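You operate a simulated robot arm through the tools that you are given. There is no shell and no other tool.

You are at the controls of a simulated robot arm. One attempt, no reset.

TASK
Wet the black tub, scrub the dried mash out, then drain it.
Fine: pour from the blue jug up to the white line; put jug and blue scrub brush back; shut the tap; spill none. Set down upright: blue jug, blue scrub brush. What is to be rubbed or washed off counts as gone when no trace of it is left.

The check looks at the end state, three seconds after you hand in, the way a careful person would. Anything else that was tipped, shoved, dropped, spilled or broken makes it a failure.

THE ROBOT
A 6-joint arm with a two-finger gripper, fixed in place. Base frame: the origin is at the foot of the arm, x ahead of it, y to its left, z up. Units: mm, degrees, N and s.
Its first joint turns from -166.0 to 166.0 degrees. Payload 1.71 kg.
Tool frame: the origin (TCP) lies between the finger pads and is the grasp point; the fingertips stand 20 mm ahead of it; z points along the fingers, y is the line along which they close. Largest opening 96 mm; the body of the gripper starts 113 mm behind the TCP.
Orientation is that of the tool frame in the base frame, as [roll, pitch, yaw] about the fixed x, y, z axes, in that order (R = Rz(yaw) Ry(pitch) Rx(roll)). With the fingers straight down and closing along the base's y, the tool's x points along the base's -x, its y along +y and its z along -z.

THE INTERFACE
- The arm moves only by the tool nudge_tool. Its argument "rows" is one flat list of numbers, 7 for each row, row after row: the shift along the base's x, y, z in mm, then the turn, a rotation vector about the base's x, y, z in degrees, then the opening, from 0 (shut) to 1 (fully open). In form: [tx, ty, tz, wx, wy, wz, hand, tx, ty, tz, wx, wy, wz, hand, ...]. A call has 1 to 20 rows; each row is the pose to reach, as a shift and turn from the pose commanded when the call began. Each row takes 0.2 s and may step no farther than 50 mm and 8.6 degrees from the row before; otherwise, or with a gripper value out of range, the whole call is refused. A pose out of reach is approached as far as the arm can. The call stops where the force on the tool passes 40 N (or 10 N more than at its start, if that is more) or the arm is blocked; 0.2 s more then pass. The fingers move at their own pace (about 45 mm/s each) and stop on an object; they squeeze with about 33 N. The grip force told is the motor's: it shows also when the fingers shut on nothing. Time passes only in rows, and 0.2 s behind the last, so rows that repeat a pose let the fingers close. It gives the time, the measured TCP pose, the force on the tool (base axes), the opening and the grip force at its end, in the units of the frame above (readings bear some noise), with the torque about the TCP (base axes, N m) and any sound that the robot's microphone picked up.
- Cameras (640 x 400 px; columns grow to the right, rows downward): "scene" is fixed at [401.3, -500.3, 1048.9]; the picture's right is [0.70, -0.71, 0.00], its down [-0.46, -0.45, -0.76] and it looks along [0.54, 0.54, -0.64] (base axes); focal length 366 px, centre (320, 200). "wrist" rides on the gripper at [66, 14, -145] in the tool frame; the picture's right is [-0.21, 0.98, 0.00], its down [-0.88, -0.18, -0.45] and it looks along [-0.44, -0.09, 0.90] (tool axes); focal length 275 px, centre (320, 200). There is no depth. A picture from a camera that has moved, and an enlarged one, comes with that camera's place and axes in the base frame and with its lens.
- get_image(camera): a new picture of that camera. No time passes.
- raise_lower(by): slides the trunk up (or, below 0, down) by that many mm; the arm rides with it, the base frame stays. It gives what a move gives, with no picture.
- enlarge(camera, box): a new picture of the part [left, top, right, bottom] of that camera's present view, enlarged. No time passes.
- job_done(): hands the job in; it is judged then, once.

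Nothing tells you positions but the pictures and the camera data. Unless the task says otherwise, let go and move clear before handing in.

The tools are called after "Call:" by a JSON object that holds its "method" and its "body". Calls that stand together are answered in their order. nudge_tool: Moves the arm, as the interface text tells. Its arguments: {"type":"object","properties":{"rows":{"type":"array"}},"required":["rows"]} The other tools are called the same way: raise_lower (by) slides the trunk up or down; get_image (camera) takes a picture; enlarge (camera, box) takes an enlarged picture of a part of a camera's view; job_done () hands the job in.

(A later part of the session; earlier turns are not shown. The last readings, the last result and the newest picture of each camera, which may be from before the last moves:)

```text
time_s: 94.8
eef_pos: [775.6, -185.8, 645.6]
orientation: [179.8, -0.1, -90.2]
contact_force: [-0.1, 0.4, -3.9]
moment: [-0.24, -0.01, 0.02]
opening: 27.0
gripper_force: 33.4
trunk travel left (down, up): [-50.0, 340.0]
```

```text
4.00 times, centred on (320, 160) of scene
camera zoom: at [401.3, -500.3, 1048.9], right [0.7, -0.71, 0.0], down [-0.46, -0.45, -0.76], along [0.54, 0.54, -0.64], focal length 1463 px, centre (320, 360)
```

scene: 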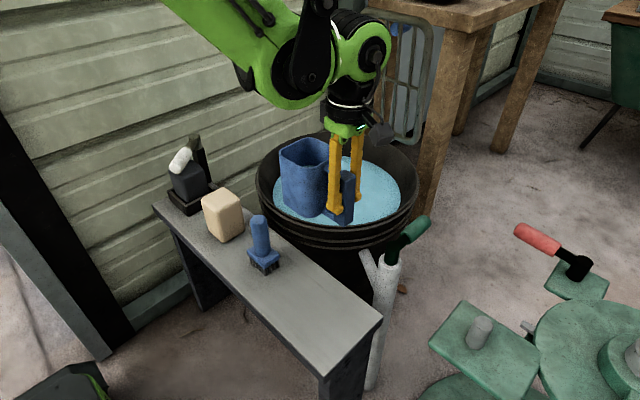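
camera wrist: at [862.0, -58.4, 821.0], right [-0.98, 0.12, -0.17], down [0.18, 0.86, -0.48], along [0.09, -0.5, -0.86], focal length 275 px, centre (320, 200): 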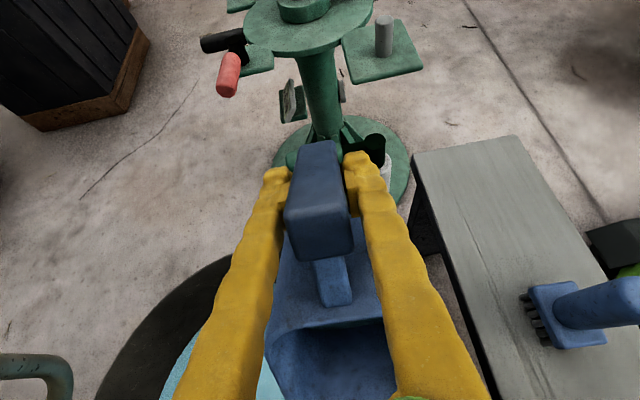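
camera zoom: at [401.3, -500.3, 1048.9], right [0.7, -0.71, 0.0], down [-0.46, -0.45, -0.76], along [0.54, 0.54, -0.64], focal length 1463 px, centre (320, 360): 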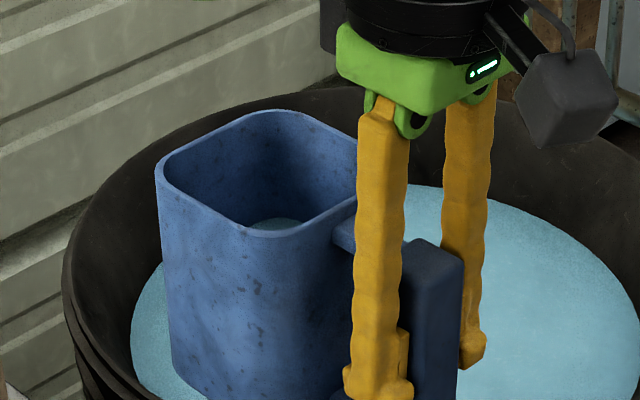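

No line on those two inner walls. I'll turn the jug in hand so the scene camera can see the other two inner walls (handle side and the +y side).

Call:
{"method": "nudge_tool", "body": {"rows": [-4, 0, 4, 0, 0, -2, 0, -10, 0, 9, 0, 0, -7, 0, -17, 0, 14, 0, 0, -12, 0, -24, 0, 20, 0, 0, -17, 0, -31, 0, 26, 0, 0, -22, 0, -38, 0, 32, 0, 0, -27, 0, -45, 0, 38, 0, 0, -32, 0, -52, 0, 44, 0, 0, -37, 0, -59, 0, 48, 0, 0, -42, 0, -66, 0, 52, 0, 0, -47, 0, -73, 0, 54, 0, 0, -52, 0, -80, 0, 55, 0, 0, -57, 0, -87, 0, 55, 0, 0, -62, 0, -94, 0, 55, 0, 0, -67, 0, -101, 0, 55, 0, 0, -72, 0, -108, 0, 55, 0, 0, -77, 0, -115, 0, 55, 0, 0, -82, 0, -120, 0, 55, 0, 0, -86, 0, -123, 0, 55, 0, 0, -89, 0, -124, 0, 55, 0, 0, -90, 0]}}

Call:
{"method": "nudge_tool", "body": {"rows": [0, 0, 0, 0, 0, -2, 0, 0, 0, 0, 0, 0, -7, 0, 0, 0, 0, 0, 0, -12, 0, 0, 0, 0, 0, 0, -17, 0, 0, 0, 0, 0, 0, -22, 0, 0, 0, 0, 0, 0, -27, 0, 0, 0, 0, 0, 0, -32, 0, 0, 0, 0, 0, 0, -37, 0, 0, 0, 0, 0, 0, -42, 0, 0, 0, 0, 0, 0, -47, 0, 0, 0, 0, 0, 0, -52, 0, 0, 0, 0, 0, 0, -57, 0, 0, 0, 0, 0, 0, -62, 0, 0, 0, 0, 0, 0, -67, 0, 0, 0, 0, 0, 0, -72, 0, 0, 0, 0, 0, 0, -77, 0, 0, 0, 0, 0, 0, -82, 0, 0, 0, 0, 0, 0, -86, 0, 0, 0, 0, 0, 0, -89, 0, 0, 0, 0, 0, 0, -90, 0]}}

Call:
{"method": "get_image", "body": {"camera": "scene"}}

Call:
{"method": "get_image", "body": {"camera": "wrist"}}

```text
time_s: 99.0
eef_pos: [650.7, -185.4, 700.4]
orientation: [180.0, -0.1, -180.0]
contact_force: [0.3, 0.2, -3.6]
moment: [0.01, 0.24, -0.03]
opening: 27.0
gripper_force: 33.3
trunk travel left (down, up): [-50.0, 340.0]
```

```text
time_s: 103.2
eef_pos: [650.9, -184.9, 701.5]
orientation: [-179.9, 0.0, 89.8]
contact_force: [0.1, -0.6, -3.4]
moment: [0.25, -0.02, 0.01]
opening: 26.9
gripper_force: 32.7
trunk travel left (down, up): [-50.0, 340.0]
```

```text
taken
```

scene: 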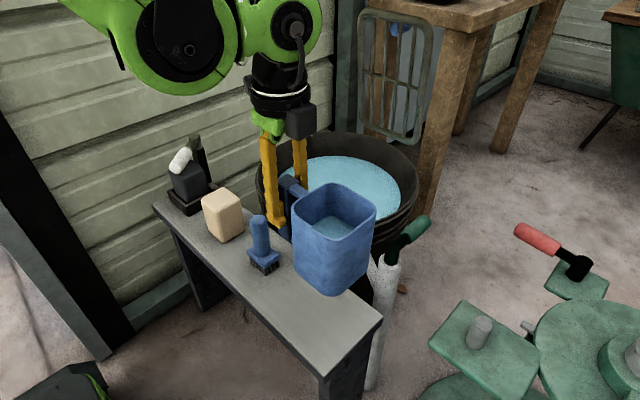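

```text
taken
camera wrist: at [665.7, -119.3, 847.8], right [0.98, -0.21, 0.0], down [-0.19, -0.88, 0.44], along [-0.09, -0.43, -0.9], focal length 275 px, centre (320, 200)
```

wrist: 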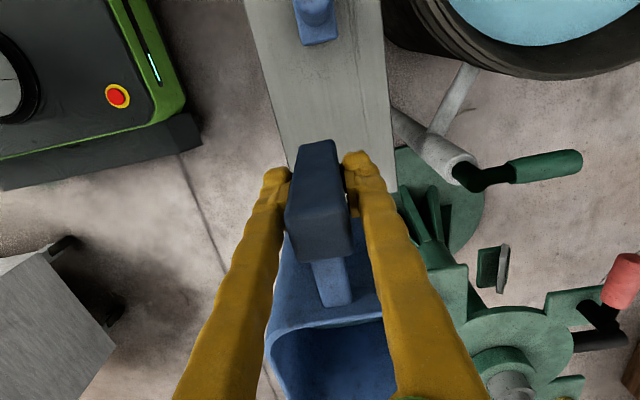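

Call:
{"method": "enlarge", "body": {"camera": "scene", "box": [280, 170, 390, 260]}}

Call:
{"method": "enlarge", "body": {"camera": "scene", "box": [300, 145, 420, 225]}}

Call:
{"method": "enlarge", "body": {"camera": "wrist", "box": [370, 0, 640, 160]}}

```text
4.44 times, centred on (335, 215) of scene
camera zoom: at [401.3, -500.3, 1048.9], right [0.7, -0.71, 0.0], down [-0.46, -0.45, -0.76], along [0.54, 0.54, -0.64], focal length 1625 px, centre (253, 133)
```

zoom: 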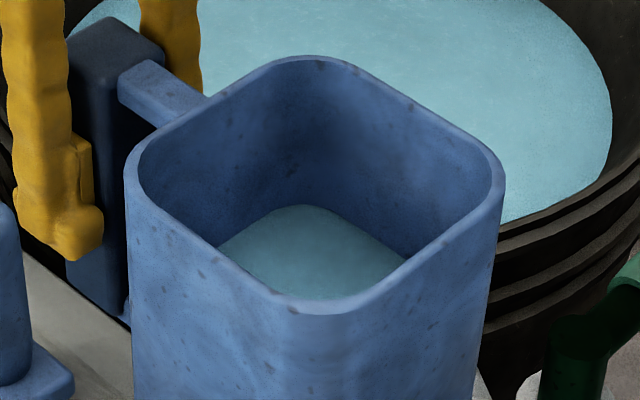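

```text
5.00 times, centred on (360, 185) of scene
camera zoom: at [401.3, -500.3, 1048.9], right [0.7, -0.71, 0.0], down [-0.46, -0.45, -0.76], along [0.54, 0.54, -0.64], focal length 1828 px, centre (120, 275)
```

zoom: 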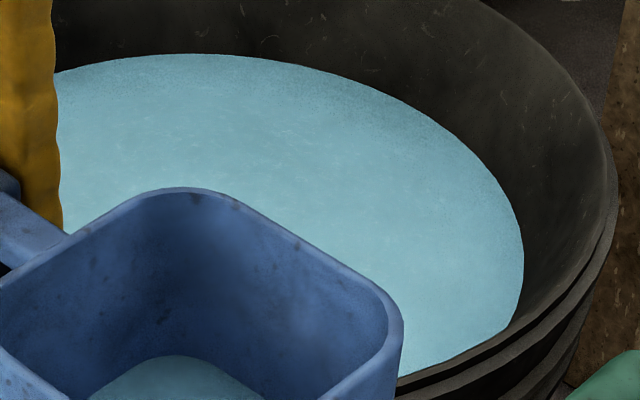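

```text
2.37 times, centred on (505, 80) of wrist
camera zoom: at [665.7, -119.3, 847.8], right [0.98, -0.21, 0.0], down [-0.19, -0.88, 0.44], along [-0.09, -0.43, -0.9], focal length 652 px, centre (-118, 484)
```

zoom: 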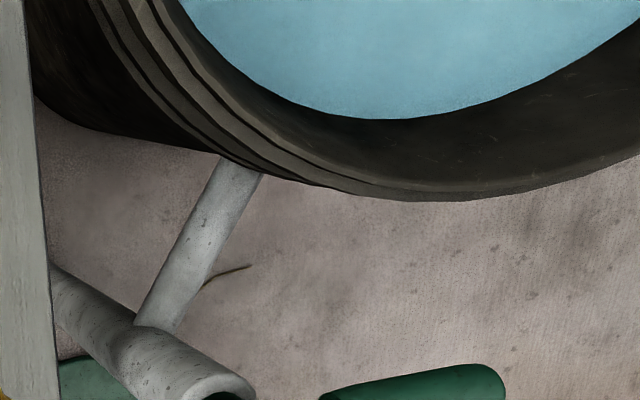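

All four inner walls of the jug are clear of any line down to the current level, about 62 mm below the rim. I'll go back over the tub and continue pouring gradually, watching both vessels.

Call:
{"method": "nudge_tool", "body": {"rows": [0, 0, 0, 0, 0, 2, 0, 0, 0, 0, 0, 0, 7, 0, 0, 0, 0, 0, 0, 12, 0, 0, 0, 0, 0, 0, 17, 0, 0, 0, 0, 0, 0, 22, 0, 0, 0, 0, 0, 0, 27, 0, 0, 0, 0, 0, 0, 32, 0, 0, 0, 0, 0, 0, 37, 0, 0, 0, 0, 0, 0, 42, 0, 0, 0, 0, 0, 0, 47, 0, 0, 0, 0, 0, 0, 52, 0, 0, 0, 0, 0, 0, 57, 0, 0, 0, 0, 0, 0, 62, 0, 0, 0, 0, 0, 0, 67, 0, 0, 0, 0, 0, 0, 72, 0, 0, 0, 0, 0, 0, 77, 0, 0, 0, 0, 0, 0, 82, 0, 0, 0, 0, 0, 0, 86, 0, 0, 0, 0, 0, 0, 89, 0, 0, 0, 0, 0, 0, 90, 0]}}

Call:
{"method": "nudge_tool", "body": {"rows": [4, 0, 0, 0, 0, 1, 0, 12, 1, 0, 0, 0, 5, 0, 24, 2, 0, 0, 0, 10, 0, 36, 3, 0, 0, 0, 15, 0, 48, 4, 0, 0, 0, 20, 0, 60, 6, 0, 0, 0, 25, 0, 73, 8, 0, 0, 0, 30, 0, 86, 10, 0, 0, 0, 35, 0, 99, 12, 0, 0, 0, 40, 0, 112, 14, 0, 0, 0, 45, 0, 125, 16, -2, 0, 0, 50, 0, 138, 18, -4, 0, 0, 55, 0, 151, 20, -6, 0, 0, 60, 0, 164, 21, -8, 0, 0, 65, 0, 177, 22, -11, 0, 0, 70, 0, 190, 23, -14, 0, 0, 75, 0, 202, 24, -17, 0, 0, 80, 0, 213, 25, -19, 0, 0, 85, 0, 221, 25, -20, 0, 0, 88, 0, 225, 25, -21, 0, 0, 90, 0]}}

Call:
{"method": "enlarge", "body": {"camera": "scene", "box": [250, 110, 450, 260]}}

```text
time_s: 107.4
eef_pos: [651.7, -185.1, 701.6]
orientation: [180.0, 0.0, -180.0]
contact_force: [-0.3, -0.9, -2.4]
moment: [0.0, 0.27, 0.0]
opening: 27.0
gripper_force: 32.9
trunk travel left (down, up): [-50.0, 340.0]
```

```text
time_s: 111.6
eef_pos: [877.9, -159.7, 679.7]
orientation: [179.9, -0.1, -90.0]
contact_force: [-0.5, -0.6, -3.4]
moment: [-0.24, 0.04, -0.01]
opening: 27.2
gripper_force: 33.3
trunk travel left (down, up): [-50.0, 340.0]
```

```text
2.67 times, centred on (350, 185) of scene
camera zoom: at [401.3, -500.3, 1048.9], right [0.7, -0.71, 0.0], down [-0.46, -0.45, -0.76], along [0.54, 0.54, -0.64], focal length 975 px, centre (240, 240)
```

zoom: 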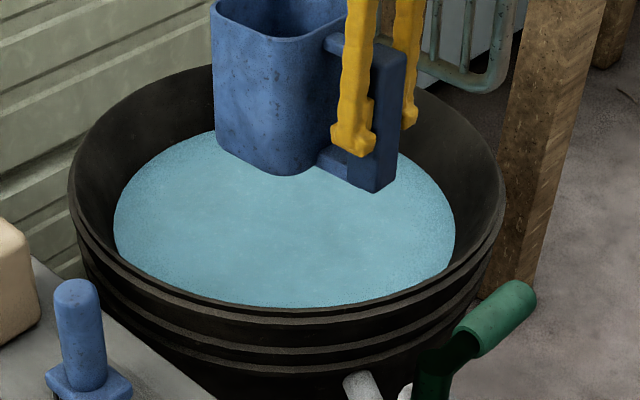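

Tilting again to 55°, then on to about 60° with a check.

Call:
{"method": "nudge_tool", "body": {"rows": [0, 0, -1, -6, 0, 0, 0, 0, 0, -2, -12, 0, 0, 0, 0, 0, -3, -18, 0, 0, 0, 0, 0, -4, -24, 0, 0, 0, 0, 0, -4, -30, 0, 0, 0, 0, 0, -2, -36, 0, 0, 0, 0, 2, 1, -42, 0, 0, 0, 0, 6, 3, -48, 0, 0, 0, 0, 14, 4, -54, 0, 0, 0]}}

Call:
{"method": "nudge_tool", "body": {"rows": [0, 3, 0.7, -2, 0, 0, 0, 0, 6, 1.2, -4, 0, 0, 0, 0, 9, 1.5, -6, 0, 0, 0]}}

Call:
{"method": "enlarge", "body": {"camera": "scene", "box": [250, 110, 450, 260]}}

Call:
{"method": "enlarge", "body": {"camera": "wrist", "box": [250, 240, 420, 400]}}

```text
time_s: 113.6
eef_pos: [875.9, -147.0, 684.6]
orientation: [-179.9, -54.2, -89.9]
contact_force: [-1.0, 0.0, -2.6]
moment: [-0.02, -0.01, 0.02]
opening: 26.7
gripper_force: 32.7
trunk travel left (down, up): [-50.0, 340.0]
```

```text
time_s: 114.4
eef_pos: [876.2, -137.0, 685.2]
orientation: [180.0, -60.0, -90.0]
contact_force: [-0.3, -1.1, -2.7]
moment: [-0.07, 0.0, -0.02]
opening: 26.7
gripper_force: 33.1
trunk travel left (down, up): [-50.0, 340.0]
```

```text
2.67 times, centred on (350, 185) of scene
camera zoom: at [401.3, -500.3, 1048.9], right [0.7, -0.71, 0.0], down [-0.46, -0.45, -0.76], along [0.54, 0.54, -0.64], focal length 975 px, centre (240, 240)
```

zoom: 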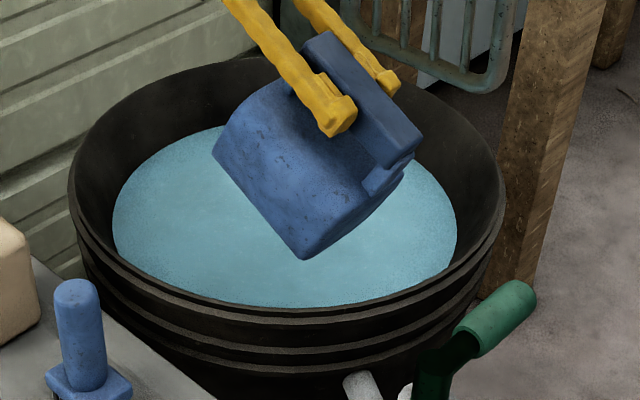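

```text
2.50 times, centred on (335, 320) of wrist
camera zoom: at [862.5, -43.8, 815.8], right [-0.98, 0.1, -0.18], down [0.18, 0.82, -0.54], along [0.09, -0.56, -0.82], focal length 688 px, centre (282, -100)
```

zoom: 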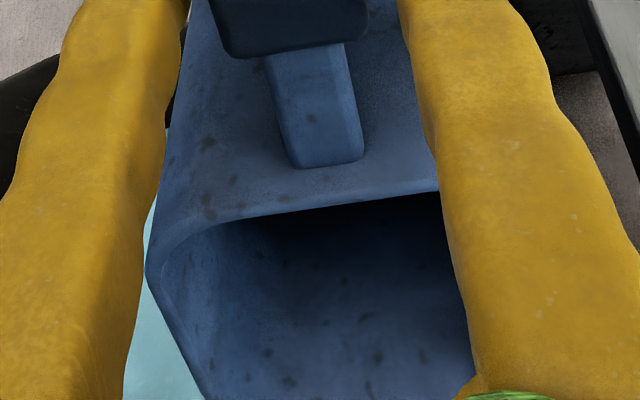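

A small additional rise. Going to 65°.

Call:
{"method": "nudge_tool", "body": {"rows": [0, 4, 0.8, -2.5, 0, 0, 0, 0, 8, 1.2, -5, 0, 0, 0, 0, 8, 1.2, -5, 0, 0, 0]}}

Call:
{"method": "enlarge", "body": {"camera": "scene", "box": [250, 110, 450, 260]}}

Call:
{"method": "enlarge", "body": {"camera": "wrist", "box": [250, 240, 420, 400]}}

```text
time_s: 115.2
eef_pos: [875.6, -129.5, 686.2]
orientation: [180.0, -65.1, -90.1]
contact_force: [-0.3, -0.9, -3.0]
moment: [0.0, 0.0, -0.02]
opening: 27.0
gripper_force: 33.5
trunk travel left (down, up): [-50.0, 340.0]
```

```text
2.67 times, centred on (350, 185) of scene
camera zoom: at [401.3, -500.3, 1048.9], right [0.7, -0.71, 0.0], down [-0.46, -0.45, -0.76], along [0.54, 0.54, -0.64], focal length 975 px, centre (240, 240)
```

zoom: 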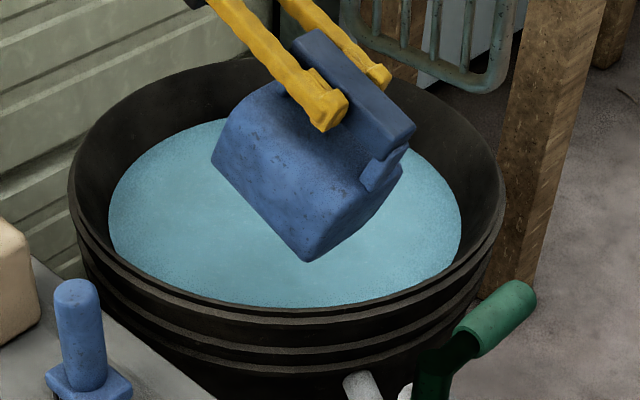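

```text
2.50 times, centred on (335, 320) of wrist
camera zoom: at [862.0, -25.0, 808.2], right [-0.98, 0.09, -0.19], down [0.18, 0.77, -0.61], along [0.09, -0.63, -0.77], focal length 688 px, centre (282, -100)
```

zoom: 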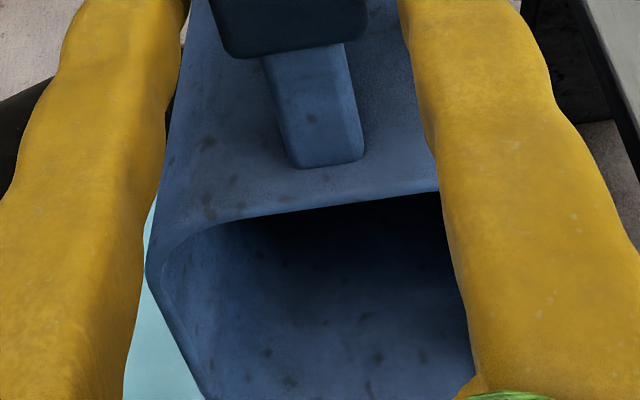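

Tub depth is now roughly 30 mm (about two thirds of the jug). I'll tilt back upright and inspect both vessels for the line again.

Call:
{"method": "nudge_tool", "body": {"rows": [0, -4, -2, 7, 0, 0, 0, 0, -9, -3, 14, 0, 0, 0, 0, -14, -4, 21, 0, 0, 0, 0, -19, -4, 28, 0, 0, 0, 0, -23, -4, 35, 0, 0, 0, 0, -26, -4, 42, 0, 0, 0, 0, -28, -4, 49, 0, 0, 0, 0, -30, -4, 56, 0, 0, 0, 0, -31, -4, 62, 0, 0, 0, 0, -31, -4, 65, 0, 0, 0]}}

Call:
{"method": "nudge_tool", "body": {"rows": [-20, -5, -10, 0, 0, 0, 0, -40, -10, -20, 0, 0, 0, 0, -60, -15, -25, 0, 0, 0, 0, -80, -20, -25, 0, 0, 0, 0, -100, -25, -25, 0, 0, 0, 0, -120, -30, -20, 0, 0, 0, 0, -140, -35, -10, 0, 0, 0, 0, -160, -45, 0, 0, 0, 0, 0, -175, -55, 5, 0, 0, 0, 0]}}

Call:
{"method": "get_image", "body": {"camera": "scene"}}

Call:
{"method": "enlarge", "body": {"camera": "scene", "box": [260, 130, 360, 220]}}

Call:
{"method": "enlarge", "body": {"camera": "scene", "box": [330, 130, 430, 220]}}

Call:
{"method": "get_image", "body": {"camera": "wrist"}}

```text
time_s: 117.4
eef_pos: [875.7, -161.1, 682.3]
orientation: [179.9, 0.1, -90.1]
contact_force: [0.5, 0.5, -2.7]
moment: [-0.21, 0.0, -0.02]
opening: 26.9
gripper_force: 33.5
trunk travel left (down, up): [-50.0, 340.0]
```

```text
time_s: 119.4
eef_pos: [701.6, -216.0, 689.6]
orientation: [179.9, -0.1, -90.1]
contact_force: [0.3, 0.3, -3.8]
moment: [-0.26, 0.02, 0.01]
opening: 27.0
gripper_force: 32.4
trunk travel left (down, up): [-50.0, 340.0]
```

```text
taken
```

scene: 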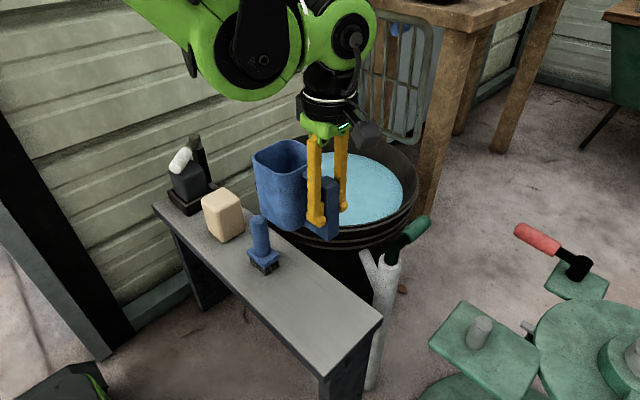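

```text
4.44 times, centred on (310, 175) of scene
camera zoom: at [401.3, -500.3, 1048.9], right [0.7, -0.71, 0.0], down [-0.46, -0.45, -0.76], along [0.54, 0.54, -0.64], focal length 1625 px, centre (364, 311)
```

zoom: 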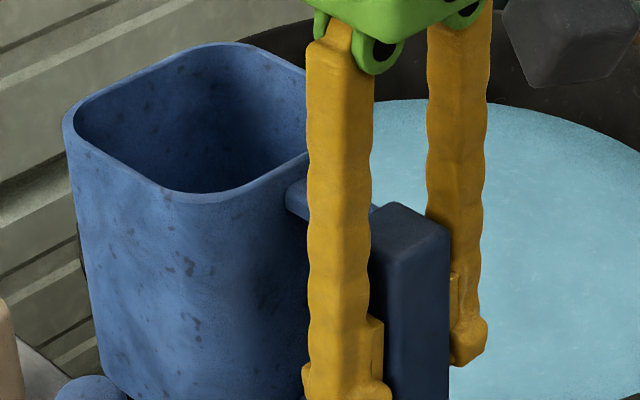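

```text
4.44 times, centred on (380, 175) of scene
camera zoom: at [401.3, -500.3, 1048.9], right [0.7, -0.71, 0.0], down [-0.46, -0.45, -0.76], along [0.54, 0.54, -0.64], focal length 1625 px, centre (53, 311)
```

zoom: 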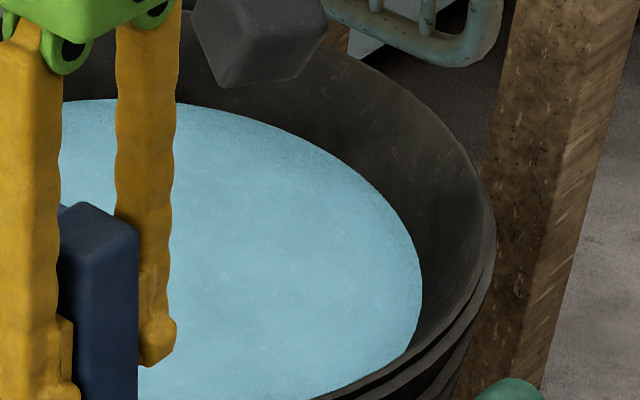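

```text
taken
camera wrist: at [688.5, -280.0, 834.4], right [-0.98, 0.21, 0.0], down [0.19, 0.88, 0.44], along [0.09, 0.43, -0.9], focal length 275 px, centre (320, 200)
```

wrist: 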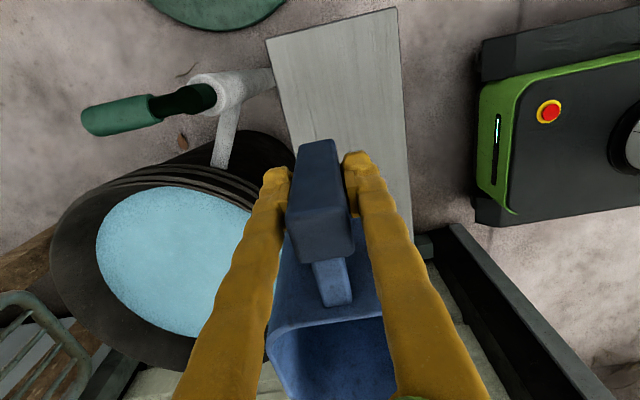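

Still nothing white in either vessel. The tub is now about 32 mm deep, a moderate fill with roughly a third of the jug left. I can't identify a line anywhere, so I'll stop pouring here and take the jug back to its spot.

Call:
{"method": "nudge_tool", "body": {"rows": [-2, 0, 0, 0, 0, -1, 0, -6, 0, 0, 0, 0, -5, 0, -11, 0, 0, 0, 0, -10, 0, -16, 0, 0, 0, 0, -15, 0, -21, 0, 0, 0, 0, -20, 0, -26, 0, 0, 0, 0, -25, 0, -31, 0, 0, 0, 0, -30, 0, -36, -1, 0, 0, 0, -35, 0, -41, -1, 0, 0, 0, -40, 0, -46, -2, 0, 0, 0, -45, 0, -51, -2, 0, 0, 0, -50, 0, -57, -3, 0, 0, 0, -55, 0, -63, -3, 0, 0, 0, -60, 0, -69, -4, 0, 0, 0, -65, 0, -75, -4, 0, 0, 0, -70, 0, -80, -5, 0, 0, 0, -75, 0, -85, -5, 0, 0, 0, -80, 0, -89, -5, 0, 0, 0, -85, 0, -92, -5, 0, 0, 0, -88, 0, -93.5, -5, 0, 0, 0, -90, 0]}}

Call:
{"method": "nudge_tool", "body": {"rows": [0, 0, 0, 0, 0, 0, 0]}}

Call:
{"method": "get_image", "body": {"camera": "wrist"}}

```text
time_s: 123.6
eef_pos: [608.1, -220.3, 688.4]
orientation: [180.0, -0.1, 179.9]
contact_force: [-1.0, 0.4, -3.7]
moment: [-0.04, 0.21, 0.0]
opening: 26.8
gripper_force: 33.0
trunk travel left (down, up): [-50.0, 340.0]
```

```text
time_s: 124.0
eef_pos: [608.6, -219.5, 689.1]
orientation: [-179.9, -0.1, 179.9]
contact_force: [-0.1, 0.3, -2.7]
moment: [0.0, 0.25, 0.05]
opening: 27.0
gripper_force: 33.3
trunk travel left (down, up): [-50.0, 340.0]
```

```text
taken
camera wrist: at [543.5, -205.0, 833.9], right [0.21, 0.98, 0.0], down [0.88, -0.19, 0.44], along [0.43, -0.09, -0.9], focal length 275 px, centre (320, 200)
```

wrist: 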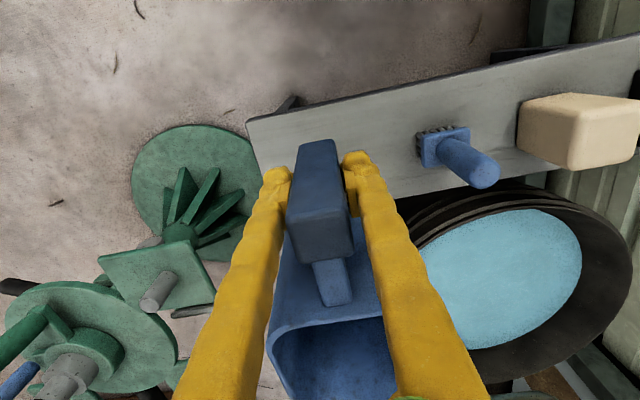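

Aligned over the original spot; lowering the jug onto the bench.

Call:
{"method": "nudge_tool", "body": {"rows": [0, -0.5, -6, 0, 0, 0, 0, 0, -0.5, -16, 0, 0, 0, 0, 0, -0.5, -30, 0, 0, 0, 0, 0, -0.5, -45, 0, 0, 0, 0, 0, -0.5, -60, 0, 0, 0, 0, 0, -0.5, -75, 0, 0, 0, 0, 0, -0.5, -90, 0, 0, 0, 0, 0, -0.5, -105, 0, 0, 0, 0, 0, -0.5, -118, 0, 0, 0, 0, 0, -0.5, -130, 0, 0, 0, 0, 0, -0.5, -140, 0, 0, 0, 0, 0, -0.5, -148, 0, 0, 0, 0, 0, -0.5, -154, 0, 0, 0, 0, 0, -0.5, -159, 0, 0, 0, 0]}}

Call:
{"method": "nudge_tool", "body": {"rows": [0, 0, -2, 0, 0, 0, 0, 0, 0, -4, 0, 0, 0, 0, 0, 0, -6, 0, 0, 0, 0, 0, 0, -7.5, 0, 0, 0, 0]}}

Call:
{"method": "enlarge", "body": {"camera": "scene", "box": [270, 230, 390, 350]}}

```text
time_s: 127.0
eef_pos: [608.0, -219.9, 529.9]
orientation: [-180.0, -0.1, 179.9]
contact_force: [-1.1, 0.6, -3.0]
moment: [-0.01, 0.24, -0.04]
opening: 27.1
gripper_force: 32.8
trunk travel left (down, up): [-50.0, 340.0]
```

```text
time_s: 128.0
eef_pos: [608.0, -219.6, 523.8]
orientation: [-179.9, 0.0, 180.0]
contact_force: [-1.2, 0.6, 15.4]
moment: [0.0, -0.11, 0.01]
opening: 26.9
gripper_force: 32.9
trunk travel left (down, up): [-50.0, 340.0]
```

```text
3.33 times, centred on (330, 290) of scene
camera zoom: at [401.3, -500.3, 1048.9], right [0.7, -0.71, 0.0], down [-0.46, -0.45, -0.76], along [0.54, 0.54, -0.64], focal length 1219 px, centre (287, -100)
```

zoom: 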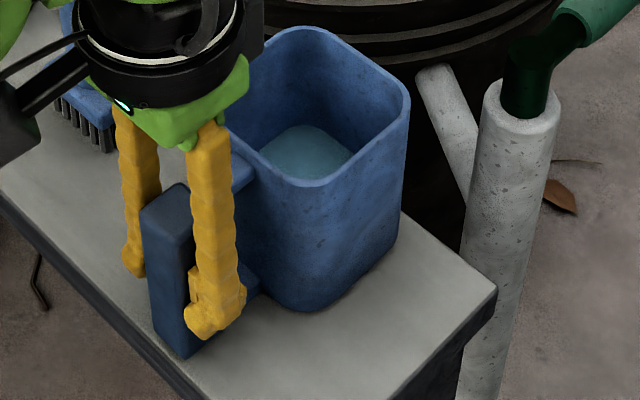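

The jug is on the bench. I'll release and rise, then inspect the jug inside from the tub side once more before picking up the brush.

Call:
{"method": "nudge_tool", "body": {"rows": [0, 0, 1.5, 0, 0, 0, 0, 0, 0, 1.5, 0, 0, 0, 0.3, 0, 0, 1.5, 0, 0, 0, 0.5, 0, 0, 1.5, 0, 0, 0, 0.8, 0, 0, 1.5, 0, 0, 0, 1, 0, 0, 1.5, 0, 0, 0, 1, 0, 0, 12, 0, 0, 0, 1, 0, 0, 32, 0, 0, 0, 1, 0, 0, 62, 0, 0, 0, 1, 0, 0, 97, 0, 0, 0, 1, 0, 0, 130, 0, 0, 0, 1, 0, 0, 155, 0, 0, 0, 1, 0, 0, 165, 0, 0, 0, 1]}}

Call:
{"method": "get_image", "body": {"camera": "wrist"}}

Call:
{"method": "get_image", "body": {"camera": "scene"}}

Call:
{"method": "enlarge", "body": {"camera": "scene", "box": [230, 200, 400, 340]}}

```text
time_s: 130.8
eef_pos: [607.6, -220.3, 687.5]
orientation: [-179.9, -0.1, 179.9]
contact_force: [0.6, -0.3, 0.1]
moment: [0.01, -0.04, 0.01]
opening: 96.1
gripper_force: 0.1
trunk travel left (down, up): [-50.0, 340.0]
```

```text
taken
camera wrist: at [542.1, -205.5, 834.1], right [0.21, 0.98, 0.0], down [0.88, -0.19, 0.44], along [0.43, -0.09, -0.9], focal length 275 px, centre (320, 200)
```

wrist: 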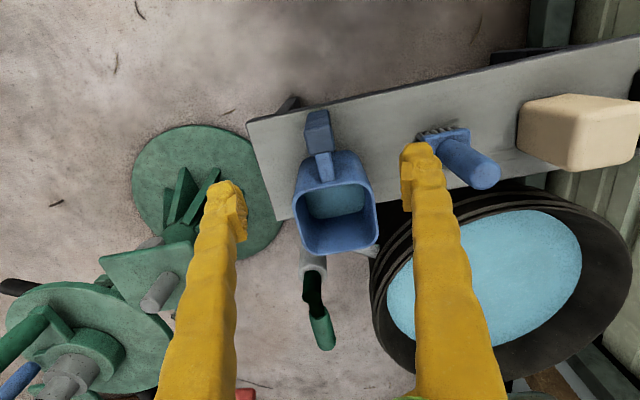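

```text
taken
```

scene: 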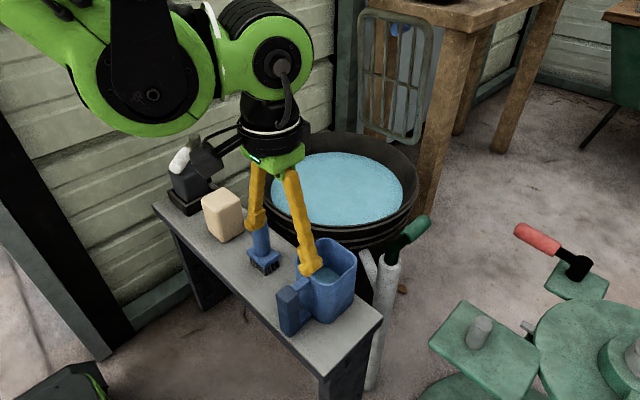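

```text
2.86 times, centred on (315, 270) of scene
camera zoom: at [401.3, -500.3, 1048.9], right [0.7, -0.71, 0.0], down [-0.46, -0.45, -0.76], along [0.54, 0.54, -0.64], focal length 1045 px, centre (334, 0)
```

zoom: 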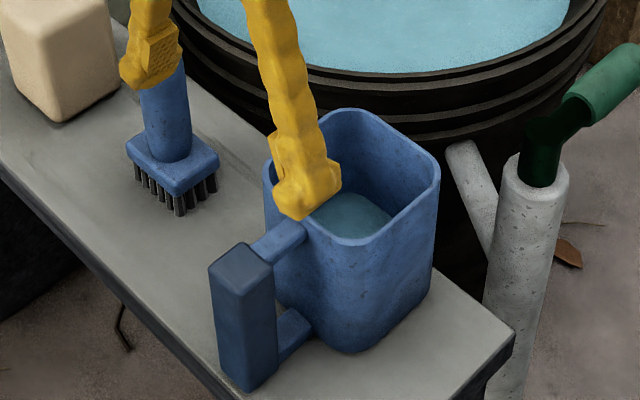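

The jug stands upright on its original spot. The brush axis triangulates to about (665, −86), handle top z≈605, so I'll move over it and tilt the tool 10° outward so the brush can later stay upright at long reach.

Call:
{"method": "nudge_tool", "body": {"rows": [8, 20, 15, 0, 0, 0, 1, 18, 45, 30, 0, 0, 0, 1, 28, 70, 35, 0, 0, 0, 1, 38, 95, 35, 0, 0, 0, 1, 48, 120, 35, 0, 0, 0, 1, 57, 134, 35, 0, -5, 0, 1, 57, 134, 35, 0, -10, 0, 1, 57, 134, 35, 0, -10, 0, 1]}}

Call:
{"method": "get_image", "body": {"camera": "wrist"}}

Call:
{"method": "enlarge", "body": {"camera": "wrist", "box": [240, 80, 440, 260]}}

Call:
{"method": "enlarge", "body": {"camera": "scene", "box": [190, 170, 330, 290]}}

```text
time_s: 132.6
eef_pos: [664.8, -85.3, 721.4]
orientation: [-179.9, 9.9, 180.0]
contact_force: [0.0, -0.2, 0.6]
moment: [-0.01, -0.01, -0.01]
opening: 95.9
gripper_force: 0.0
trunk travel left (down, up): [-50.0, 340.0]
```

```text
taken
camera wrist: at [575.7, -71.5, 854.0], right [0.2, 0.98, 0.04], down [0.79, -0.19, 0.59], along [0.58, -0.09, -0.81], focal length 275 px, centre (320, 200)
```

wrist: 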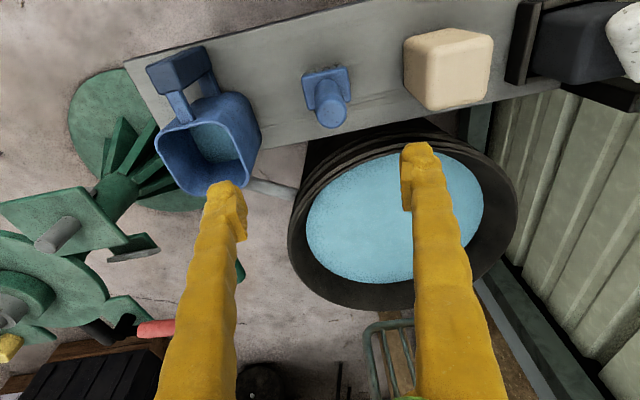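

```text
2.22 times, centred on (340, 170) of wrist
camera zoom: at [575.7, -71.5, 854.0], right [0.2, 0.98, 0.04], down [0.79, -0.19, 0.59], along [0.58, -0.09, -0.81], focal length 612 px, centre (276, 267)
```

zoom: 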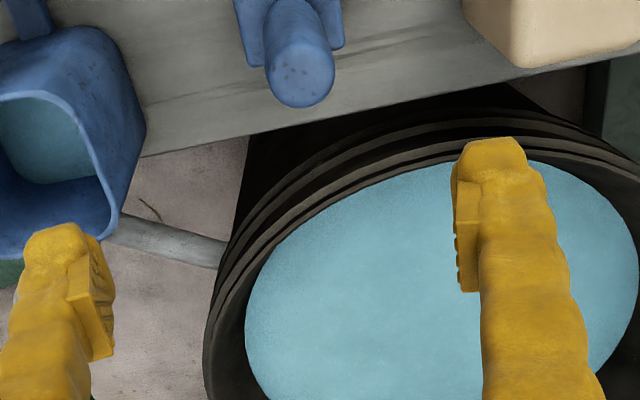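

```text
3.33 times, centred on (260, 230) of scene
camera zoom: at [401.3, -500.3, 1048.9], right [0.7, -0.71, 0.0], down [-0.46, -0.45, -0.76], along [0.54, 0.54, -0.64], focal length 1219 px, centre (520, 100)
```

zoom: 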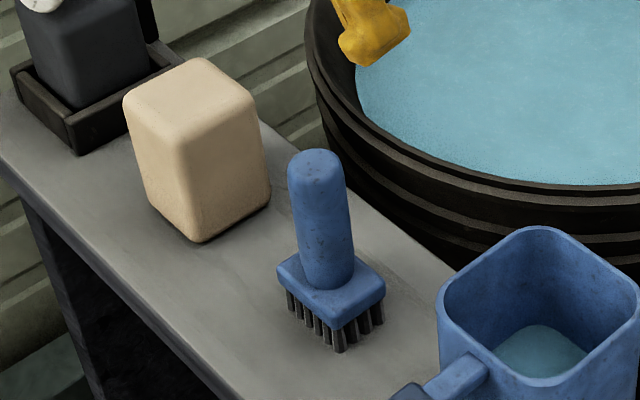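

The brush handle sits a bit more to +y than I estimated (≈(673, −71)). I'll shift over it and re-measure.

Call:
{"method": "nudge_tool", "body": {"rows": [4, 8, -10, 0, 0, 0, 1, 8, 15, -20, 0, 0, 0, 1, 8, 15, -20, 0, 0, 0, 1]}}

Call:
{"method": "get_image", "body": {"camera": "wrist"}}

Call:
{"method": "enlarge", "body": {"camera": "wrist", "box": [260, 40, 400, 160]}}

```text
time_s: 133.4
eef_pos: [672.4, -70.4, 701.9]
orientation: [180.0, 9.9, 179.9]
contact_force: [0.5, 0.8, 0.8]
moment: [-0.04, -0.01, -0.01]
opening: 95.8
gripper_force: 0.0
trunk travel left (down, up): [-50.0, 340.0]
```

```text
taken
camera wrist: at [583.7, -56.7, 834.3], right [0.2, 0.98, 0.04], down [0.79, -0.19, 0.59], along [0.58, -0.09, -0.81], focal length 275 px, centre (320, 200)
```

wrist: 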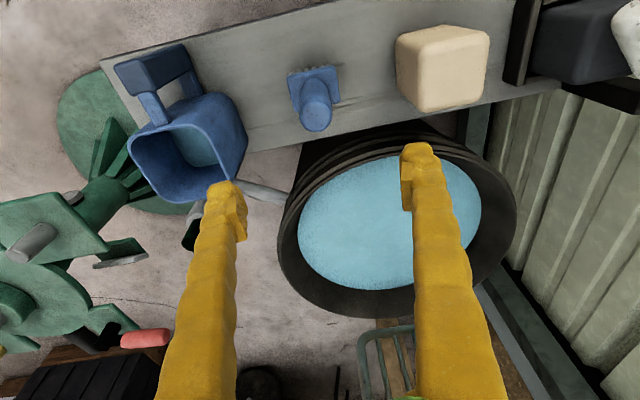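

```text
3.33 times, centred on (330, 100) of wrist
camera zoom: at [583.7, -56.7, 834.3], right [0.2, 0.98, 0.04], down [0.79, -0.19, 0.59], along [0.58, -0.09, -0.81], focal length 918 px, centre (287, 533)
```

zoom: 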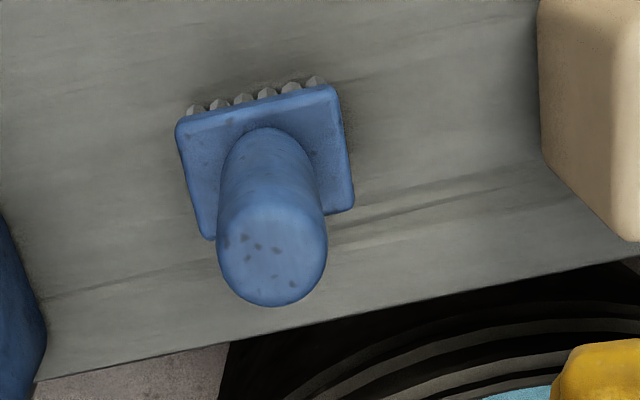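

The brush axis is now confirmed at about (671, −70), handle top z≈583, head ~55 mm square. Descending with open fingers around the handle.

Call:
{"method": "nudge_tool", "body": {"rows": [-1, 0, -30, 0, 0, 0, 1, -1, 0, -60, 0, 0, 0, 1, -1, 0, -90, 0, 0, 0, 1, -1, 0, -115, 0, 0, 0, 1, -1, 0, -135, 0, 0, 0, 1, -1, 0, -155, 0, 0, 0, 1, -1, 0, -170, 0, 0, 0, 1, -1, 0, -180, 0, 0, 0, 1, -1, 0, -180, 0, 0, 0, 1]}}

Call:
{"method": "get_image", "body": {"camera": "wrist"}}

Call:
{"method": "enlarge", "body": {"camera": "scene", "box": [190, 170, 330, 290]}}

```text
time_s: 135.4
eef_pos: [671.8, -71.4, 520.1]
orientation: [-179.9, 9.9, 179.8]
contact_force: [0.2, 0.2, -0.5]
moment: [0.03, -0.03, 0.0]
opening: 96.1
gripper_force: 0.1
trunk travel left (down, up): [-50.0, 340.0]
```

```text
taken
camera wrist: at [582.3, -56.7, 652.8], right [0.2, 0.98, 0.04], down [0.79, -0.19, 0.59], along [0.58, -0.09, -0.81], focal length 275 px, centre (320, 200)
```

wrist: 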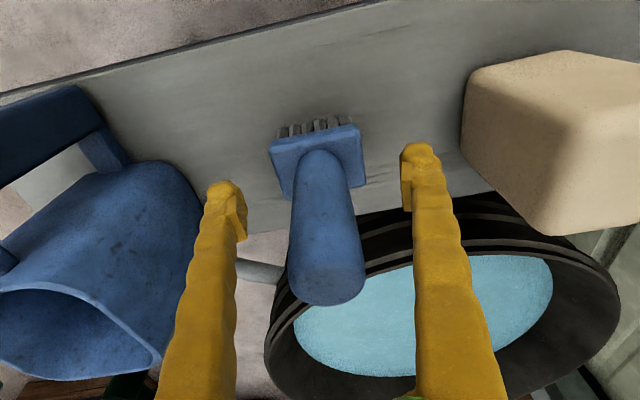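

```text
3.33 times, centred on (260, 230) of scene
camera zoom: at [401.3, -500.3, 1048.9], right [0.7, -0.71, 0.0], down [-0.46, -0.45, -0.76], along [0.54, 0.54, -0.64], focal length 1219 px, centre (520, 100)
```

zoom: 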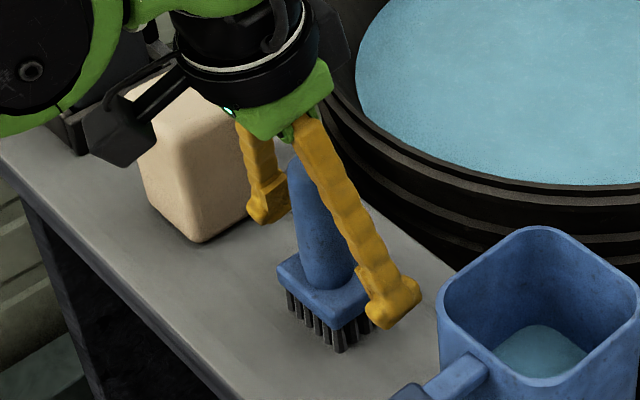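

Aligned. Closing on the brush handle.

Call:
{"method": "nudge_tool", "body": {"rows": [0, 0, 0, 0, 0, 0, 0.6, 0, 0, 0, 0, 0, 0, 0.45, 0, 0, 0, 0, 0, 0, 0.3, 0, 0, 0, 0, 0, 0, 0.15, 0, 0, 0, 0, 0, 0, 0, 0, 0, 0, 0, 0, 0, 0, 0, 0, 0, 0, 0, 0, 0, 0, 0, 0, 0, 0, 0, 0]}}

Call:
{"method": "nudge_tool", "body": {"rows": [0, 0, 2, 0, 0, 0, 0, 0, 0, 5, 0, 0, 0, 0, 0, 0, 10, 0, 0, 0, 0]}}

Call:
{"method": "get_image", "body": {"camera": "wrist"}}

Call:
{"method": "enlarge", "body": {"camera": "scene", "box": [190, 170, 330, 290]}}

```text
time_s: 137.2
eef_pos: [671.4, -71.9, 519.8]
orientation: [-180.0, 10.0, -180.0]
contact_force: [0.9, -0.2, 0.1]
moment: [-0.02, 0.01, -0.01]
opening: 31.2
gripper_force: 33.3
trunk travel left (down, up): [-50.0, 340.0]
```

```text
time_s: 138.0
eef_pos: [671.7, -71.8, 532.4]
orientation: [-179.9, 9.9, 179.9]
contact_force: [0.3, -0.5, -2.3]
moment: [0.01, -0.01, 0.0]
opening: 30.8
gripper_force: 32.8
trunk travel left (down, up): [-50.0, 340.0]
```

```text
taken
camera wrist: at [582.1, -56.5, 663.8], right [0.2, 0.98, 0.04], down [0.79, -0.19, 0.59], along [0.58, -0.09, -0.81], focal length 275 px, centre (320, 200)
```

wrist: 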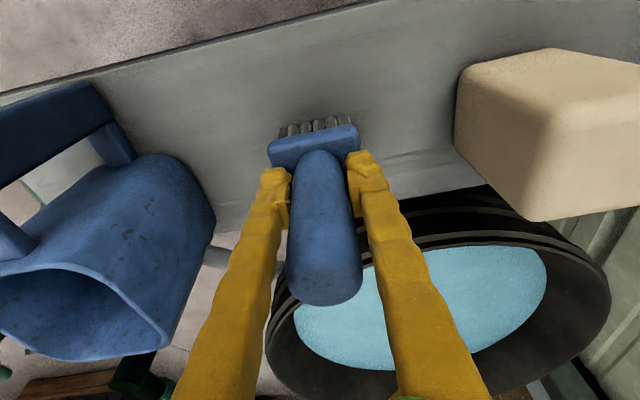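

```text
3.33 times, centred on (260, 230) of scene
camera zoom: at [401.3, -500.3, 1048.9], right [0.7, -0.71, 0.0], down [-0.46, -0.45, -0.76], along [0.54, 0.54, -0.64], focal length 1219 px, centre (520, 100)
```

zoom: 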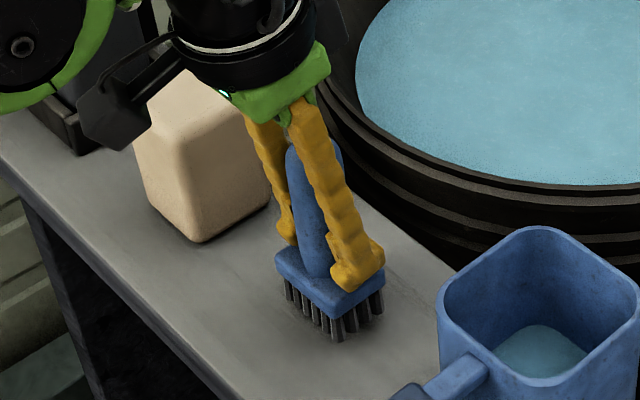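

The brush is held upright. I'll lift it clear and then raise the trunk to gain reach to the far part of the mash.

Call:
{"method": "nudge_tool", "body": {"rows": [0, 0, 15, 0, 0, 0, 0, 0, 0, 35, 0, 0, 0, 0, 0, 0, 60, 0, 0, 0, 0, 0, 0, 85, 0, 0, 0, 0, 0, 0, 105, 0, 0, 0, 0, 0, 0, 110, 0, 0, 0, 0]}}

Call:
{"method": "raise_lower", "body": {"by": 60}}

Call:
{"method": "get_image", "body": {"camera": "wrist"}}

Call:
{"method": "get_image", "body": {"camera": "scene"}}

```text
time_s: 139.4
eef_pos: [673.3, -71.7, 642.7]
orientation: [-179.9, 9.9, 179.9]
contact_force: [0.4, 0.4, -3.4]
moment: [0.0, -0.01, 0.01]
opening: 30.9
gripper_force: 32.9
trunk travel left (down, up): [-50.0, 340.0]
```

```text
time_s: 140.4
eef_pos: [672.9, -71.4, 701.0]
orientation: [-180.0, 9.9, -180.0]
contact_force: [-0.8, 0.0, -3.9]
moment: [-0.04, -0.01, 0.04]
opening: 30.4
gripper_force: 33.1
trunk travel left (down, up): [-110.0, 280.0]
```

```text
taken
camera wrist: at [583.8, -56.8, 833.2], right [0.2, 0.98, 0.04], down [0.79, -0.19, 0.59], along [0.58, -0.09, -0.81], focal length 275 px, centre (320, 200)
```

wrist: 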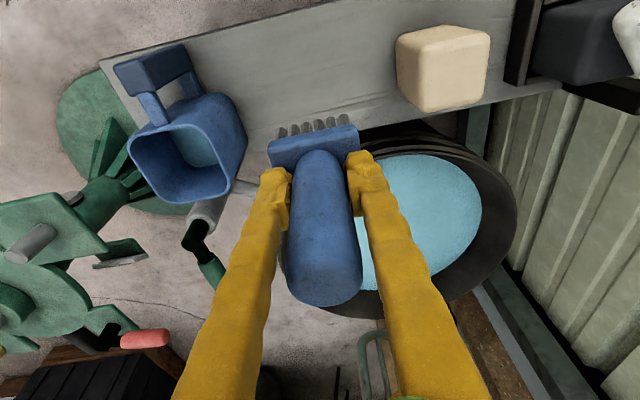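

```text
taken
```

scene: 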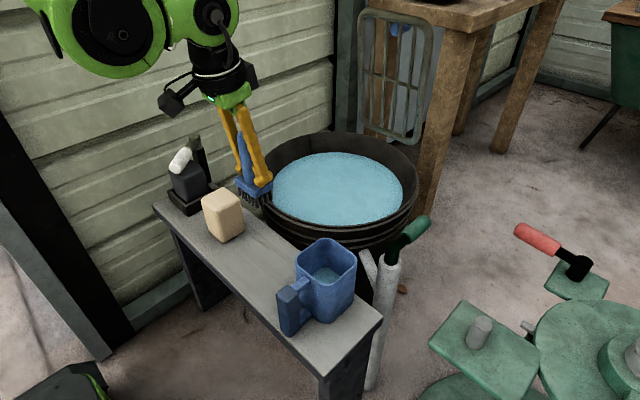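

Raising the trunk works smoothly. I'll raise another 120 mm, then carry the brush over the tub.

Call:
{"method": "raise_lower", "body": {"by": 120}}

Call:
{"method": "nudge_tool", "body": {"rows": [10, 5, -20, 0, 0, 0, 0, 35, 12, -45, 0, 0, 0, 0, 62, 22, -70, 0, 0, 0, 0, 90, 32, -95, 0, 0, 0, 0, 120, 42, -120, 0, 0, 0, 0, 150, 52, -140, 0, 0, 0, 0, 180, 62, -160, 0, 0, 0, 0, 210, 72, -180, 0, 0, 0, 0, 240, 82, -195, 0, 0, 0, 0, 257, 83, -200, 0, 0, 0, 0, 257, 83, -200, 0, 0, 0, 0]}}

Call:
{"method": "get_image", "body": {"camera": "wrist"}}

Call:
{"method": "get_image", "body": {"camera": "scene"}}

```text
time_s: 141.9
eef_pos: [672.9, -71.4, 821.9]
orientation: [-180.0, 9.9, 179.8]
contact_force: [0.3, 0.1, -2.5]
moment: [0.01, 0.01, -0.01]
opening: 30.8
gripper_force: 32.5
trunk travel left (down, up): [-230.0, 160.0]
```

```text
time_s: 144.3
eef_pos: [929.2, 11.7, 619.6]
orientation: [180.0, 9.9, -180.0]
contact_force: [0.4, 0.2, -2.0]
moment: [0.0, 0.0, 0.03]
opening: 30.8
gripper_force: 33.0
trunk travel left (down, up): [-230.0, 160.0]
```

```text
taken
camera wrist: at [840.4, 27.5, 752.2], right [0.2, 0.98, 0.04], down [0.79, -0.19, 0.59], along [0.58, -0.09, -0.81], focal length 275 px, centre (320, 200)
```

wrist: 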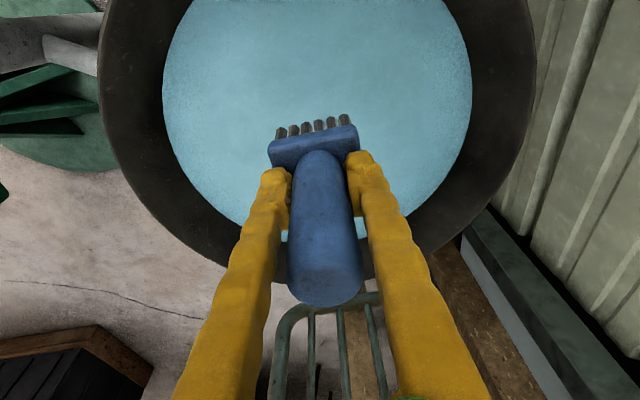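

```text
taken
```

scene: 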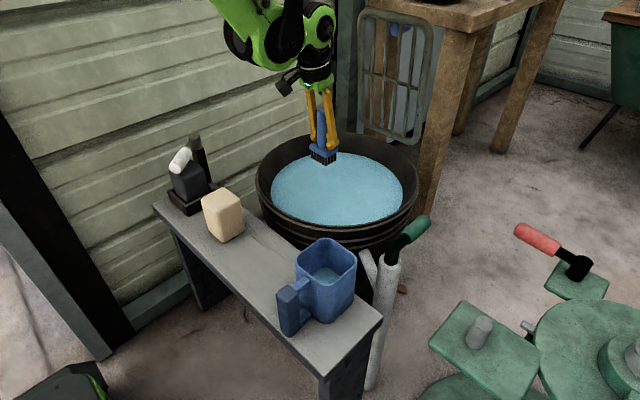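

The brush is over the tub at (929, 12) with its bottom near z≈551. I'll lower it into the water until it touches the floor.

Call:
{"method": "nudge_tool", "body": {"rows": [5, 0, -20, 0, 0, 0, 0, 10, 0, -45, 0, 0, 0, 0, 10, 0, -70, 0, 0, 0, 0, 10, 0, -90, 0, 0, 0, 0, 10, 0, -105, 0, 0, 0, 0, 10, 0, -115, 0, 0, 0, 0, 10, 0, -120, 0, 0, 0, 0, 10, 0, -123, 0, 0, 0, 0, 10, 0, -125, 0, 0, 0, 0]}}

Call:
{"method": "nudge_tool", "body": {"rows": [0, 0, -1, 0, 0, 0, 0, 0, 0, -2, 0, 0, 0, 0, 0, 0, -3, 0, 0, 0, 0]}}

Call:
{"method": "nudge_tool", "body": {"rows": [0, 0, -1, 0, 0, 0, 0, 0, 0, -2, 0, 0, 0, 0, 0, 0, -3, 0, 0, 0, 0]}}

```text
time_s: 146.3
eef_pos: [939.1, 10.5, 497.2]
orientation: [-179.9, 9.9, 180.0]
contact_force: [-0.6, 0.4, -2.6]
moment: [0.0, 0.02, 0.01]
opening: 31.0
gripper_force: 33.0
trunk travel left (down, up): [-230.0, 160.0]
```

```text
time_s: 147.1
eef_pos: [938.1, 10.7, 494.1]
orientation: [179.9, 9.9, -179.9]
contact_force: [-0.9, -0.2, -2.6]
moment: [0.01, 0.0, 0.03]
opening: 30.7
gripper_force: 33.0
trunk travel left (down, up): [-230.0, 160.0]
```

```text
time_s: 147.9
eef_pos: [938.6, 11.1, 493.7]
orientation: [180.0, 9.9, 179.9]
contact_force: [-0.9, 0.2, -2.5]
moment: [-0.01, -0.01, 0.03]
opening: 30.5
gripper_force: 33.3
out of reach, approached as far as the arm can: row 2, 3
trunk travel left (down, up): [-230.0, 160.0]
```

At this trunk height the arm can't go lower here. I'll lift the brush, lower the trunk by 100 mm, and try again.

Call:
{"method": "nudge_tool", "body": {"rows": [0, 0, 20, 0, 0, 0, 0, 0, 0, 50, 0, 0, 0, 0, 0, 0, 80, 0, 0, 0, 0, 0, 0, 110, 0, 0, 0, 0, 0, 0, 130, 0, 0, 0, 0, 0, 0, 140, 0, 0, 0, 0]}}

Call:
{"method": "raise_lower", "body": {"by": -100}}

Call:
{"method": "nudge_tool", "body": {"rows": [0, 0, -10, 0, 0, 0, 0, 0, 0, -20, 0, 0, 0, 0, 0, 0, -28, 0, 0, 0, 0, 0, 0, -33, 0, 0, 0, 0, 0, 0, -36, 0, 0, 0, 0]}}

```text
time_s: 149.3
eef_pos: [940.5, 11.4, 633.0]
orientation: [-179.9, 9.9, 180.0]
contact_force: [0.0, 0.0, -2.2]
moment: [-0.02, 0.01, 0.0]
opening: 30.8
gripper_force: 33.1
trunk travel left (down, up): [-230.0, 160.0]
```

```text
time_s: 150.6
eef_pos: [938.7, 10.1, 532.8]
orientation: [179.9, 9.9, 179.9]
contact_force: [0.5, -0.6, -2.6]
moment: [0.02, -0.02, 0.02]
opening: 30.5
gripper_force: 32.9
trunk travel left (down, up): [-130.0, 260.0]
```

```text
time_s: 151.8
eef_pos: [938.8, 11.9, 496.3]
orientation: [-179.9, 9.9, 180.0]
contact_force: [-1.2, 0.1, -3.0]
moment: [-0.01, 0.01, 0.0]
opening: 30.6
gripper_force: 32.9
trunk travel left (down, up): [-130.0, 260.0]
```

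At trunk +80 I can go on. Lowering in small steps to feel the floor.

Call:
{"method": "nudge_tool", "body": {"rows": [0, 0, -2, 0, 0, 0, 0, 0, 0, -4, 0, 0, 0, 0, 0, 0, -5, 0, 0, 0, 0]}}

Call:
{"method": "nudge_tool", "body": {"rows": [0, 0, -1, 0, 0, 0, 0, 0, 0, -2, 0, 0, 0, 0, 0, 0, -3, 0, 0, 0, 0]}}

Call:
{"method": "nudge_tool", "body": {"rows": [0, 0, -1, 0, 0, 0, 0, 0, 0, -2, 0, 0, 0, 0, 0, 0, -3, 0, 0, 0, 0]}}

```text
time_s: 152.6
eef_pos: [939.4, 11.8, 491.0]
orientation: [-180.0, 9.9, 179.9]
contact_force: [0.2, 0.4, -2.8]
moment: [0.01, 0.01, -0.01]
opening: 30.8
gripper_force: 32.8
trunk travel left (down, up): [-130.0, 260.0]
```

```text
time_s: 153.4
eef_pos: [939.6, 12.8, 489.1]
orientation: [179.9, 9.9, 179.9]
contact_force: [-0.2, -0.6, -1.6]
moment: [0.03, 0.01, 0.01]
opening: 30.7
gripper_force: 33.0
trunk travel left (down, up): [-130.0, 260.0]
```

```text
time_s: 154.2
eef_pos: [938.2, 10.6, 486.3]
orientation: [-180.0, 9.8, 179.8]
contact_force: [-0.3, 0.6, -2.4]
moment: [-0.01, 0.01, 0.02]
opening: 30.9
gripper_force: 32.8
trunk travel left (down, up): [-130.0, 260.0]
```

Not touching yet. Continuing down in 1 mm steps.

Call:
{"method": "nudge_tool", "body": {"rows": [0, 0, -1, 0, 0, 0, 0, 0, 0, -2, 0, 0, 0, 0]}}

Call:
{"method": "nudge_tool", "body": {"rows": [0, 0, -1, 0, 0, 0, 0, 0, 0, -2, 0, 0, 0, 0]}}

Call:
{"method": "nudge_tool", "body": {"rows": [0, 0, -1, 0, 0, 0, 0, 0, 0, -2, 0, 0, 0, 0]}}

Call:
{"method": "nudge_tool", "body": {"rows": [0, 0, -1, 0, 0, 0, 0, 0, 0, -2, 0, 0, 0, 0]}}

```text
time_s: 154.8
eef_pos: [938.6, 10.2, 484.0]
orientation: [-179.9, 9.9, 179.9]
contact_force: [0.2, -0.1, -2.6]
moment: [-0.02, 0.02, -0.02]
opening: 30.5
gripper_force: 33.4
trunk travel left (down, up): [-130.0, 260.0]
```

```text
time_s: 155.4
eef_pos: [939.3, 11.4, 481.7]
orientation: [-179.9, 9.9, 179.9]
contact_force: [0.2, -0.4, -2.4]
moment: [0.0, -0.01, 0.01]
opening: 30.6
gripper_force: 32.8
trunk travel left (down, up): [-130.0, 260.0]
```

```text
time_s: 156.0
eef_pos: [939.8, 10.9, 479.1]
orientation: [-179.9, 9.9, 180.0]
contact_force: [-0.4, 0.1, -3.5]
moment: [0.0, -0.06, 0.02]
opening: 30.9
gripper_force: 32.9
trunk travel left (down, up): [-130.0, 260.0]
```

```text
time_s: 156.6
eef_pos: [939.1, 11.2, 478.5]
orientation: [179.9, 9.9, 179.8]
contact_force: [0.6, 0.7, -3.5]
moment: [0.03, -0.01, -0.02]
opening: 30.8
gripper_force: 33.2
trunk travel left (down, up): [-130.0, 260.0]
```

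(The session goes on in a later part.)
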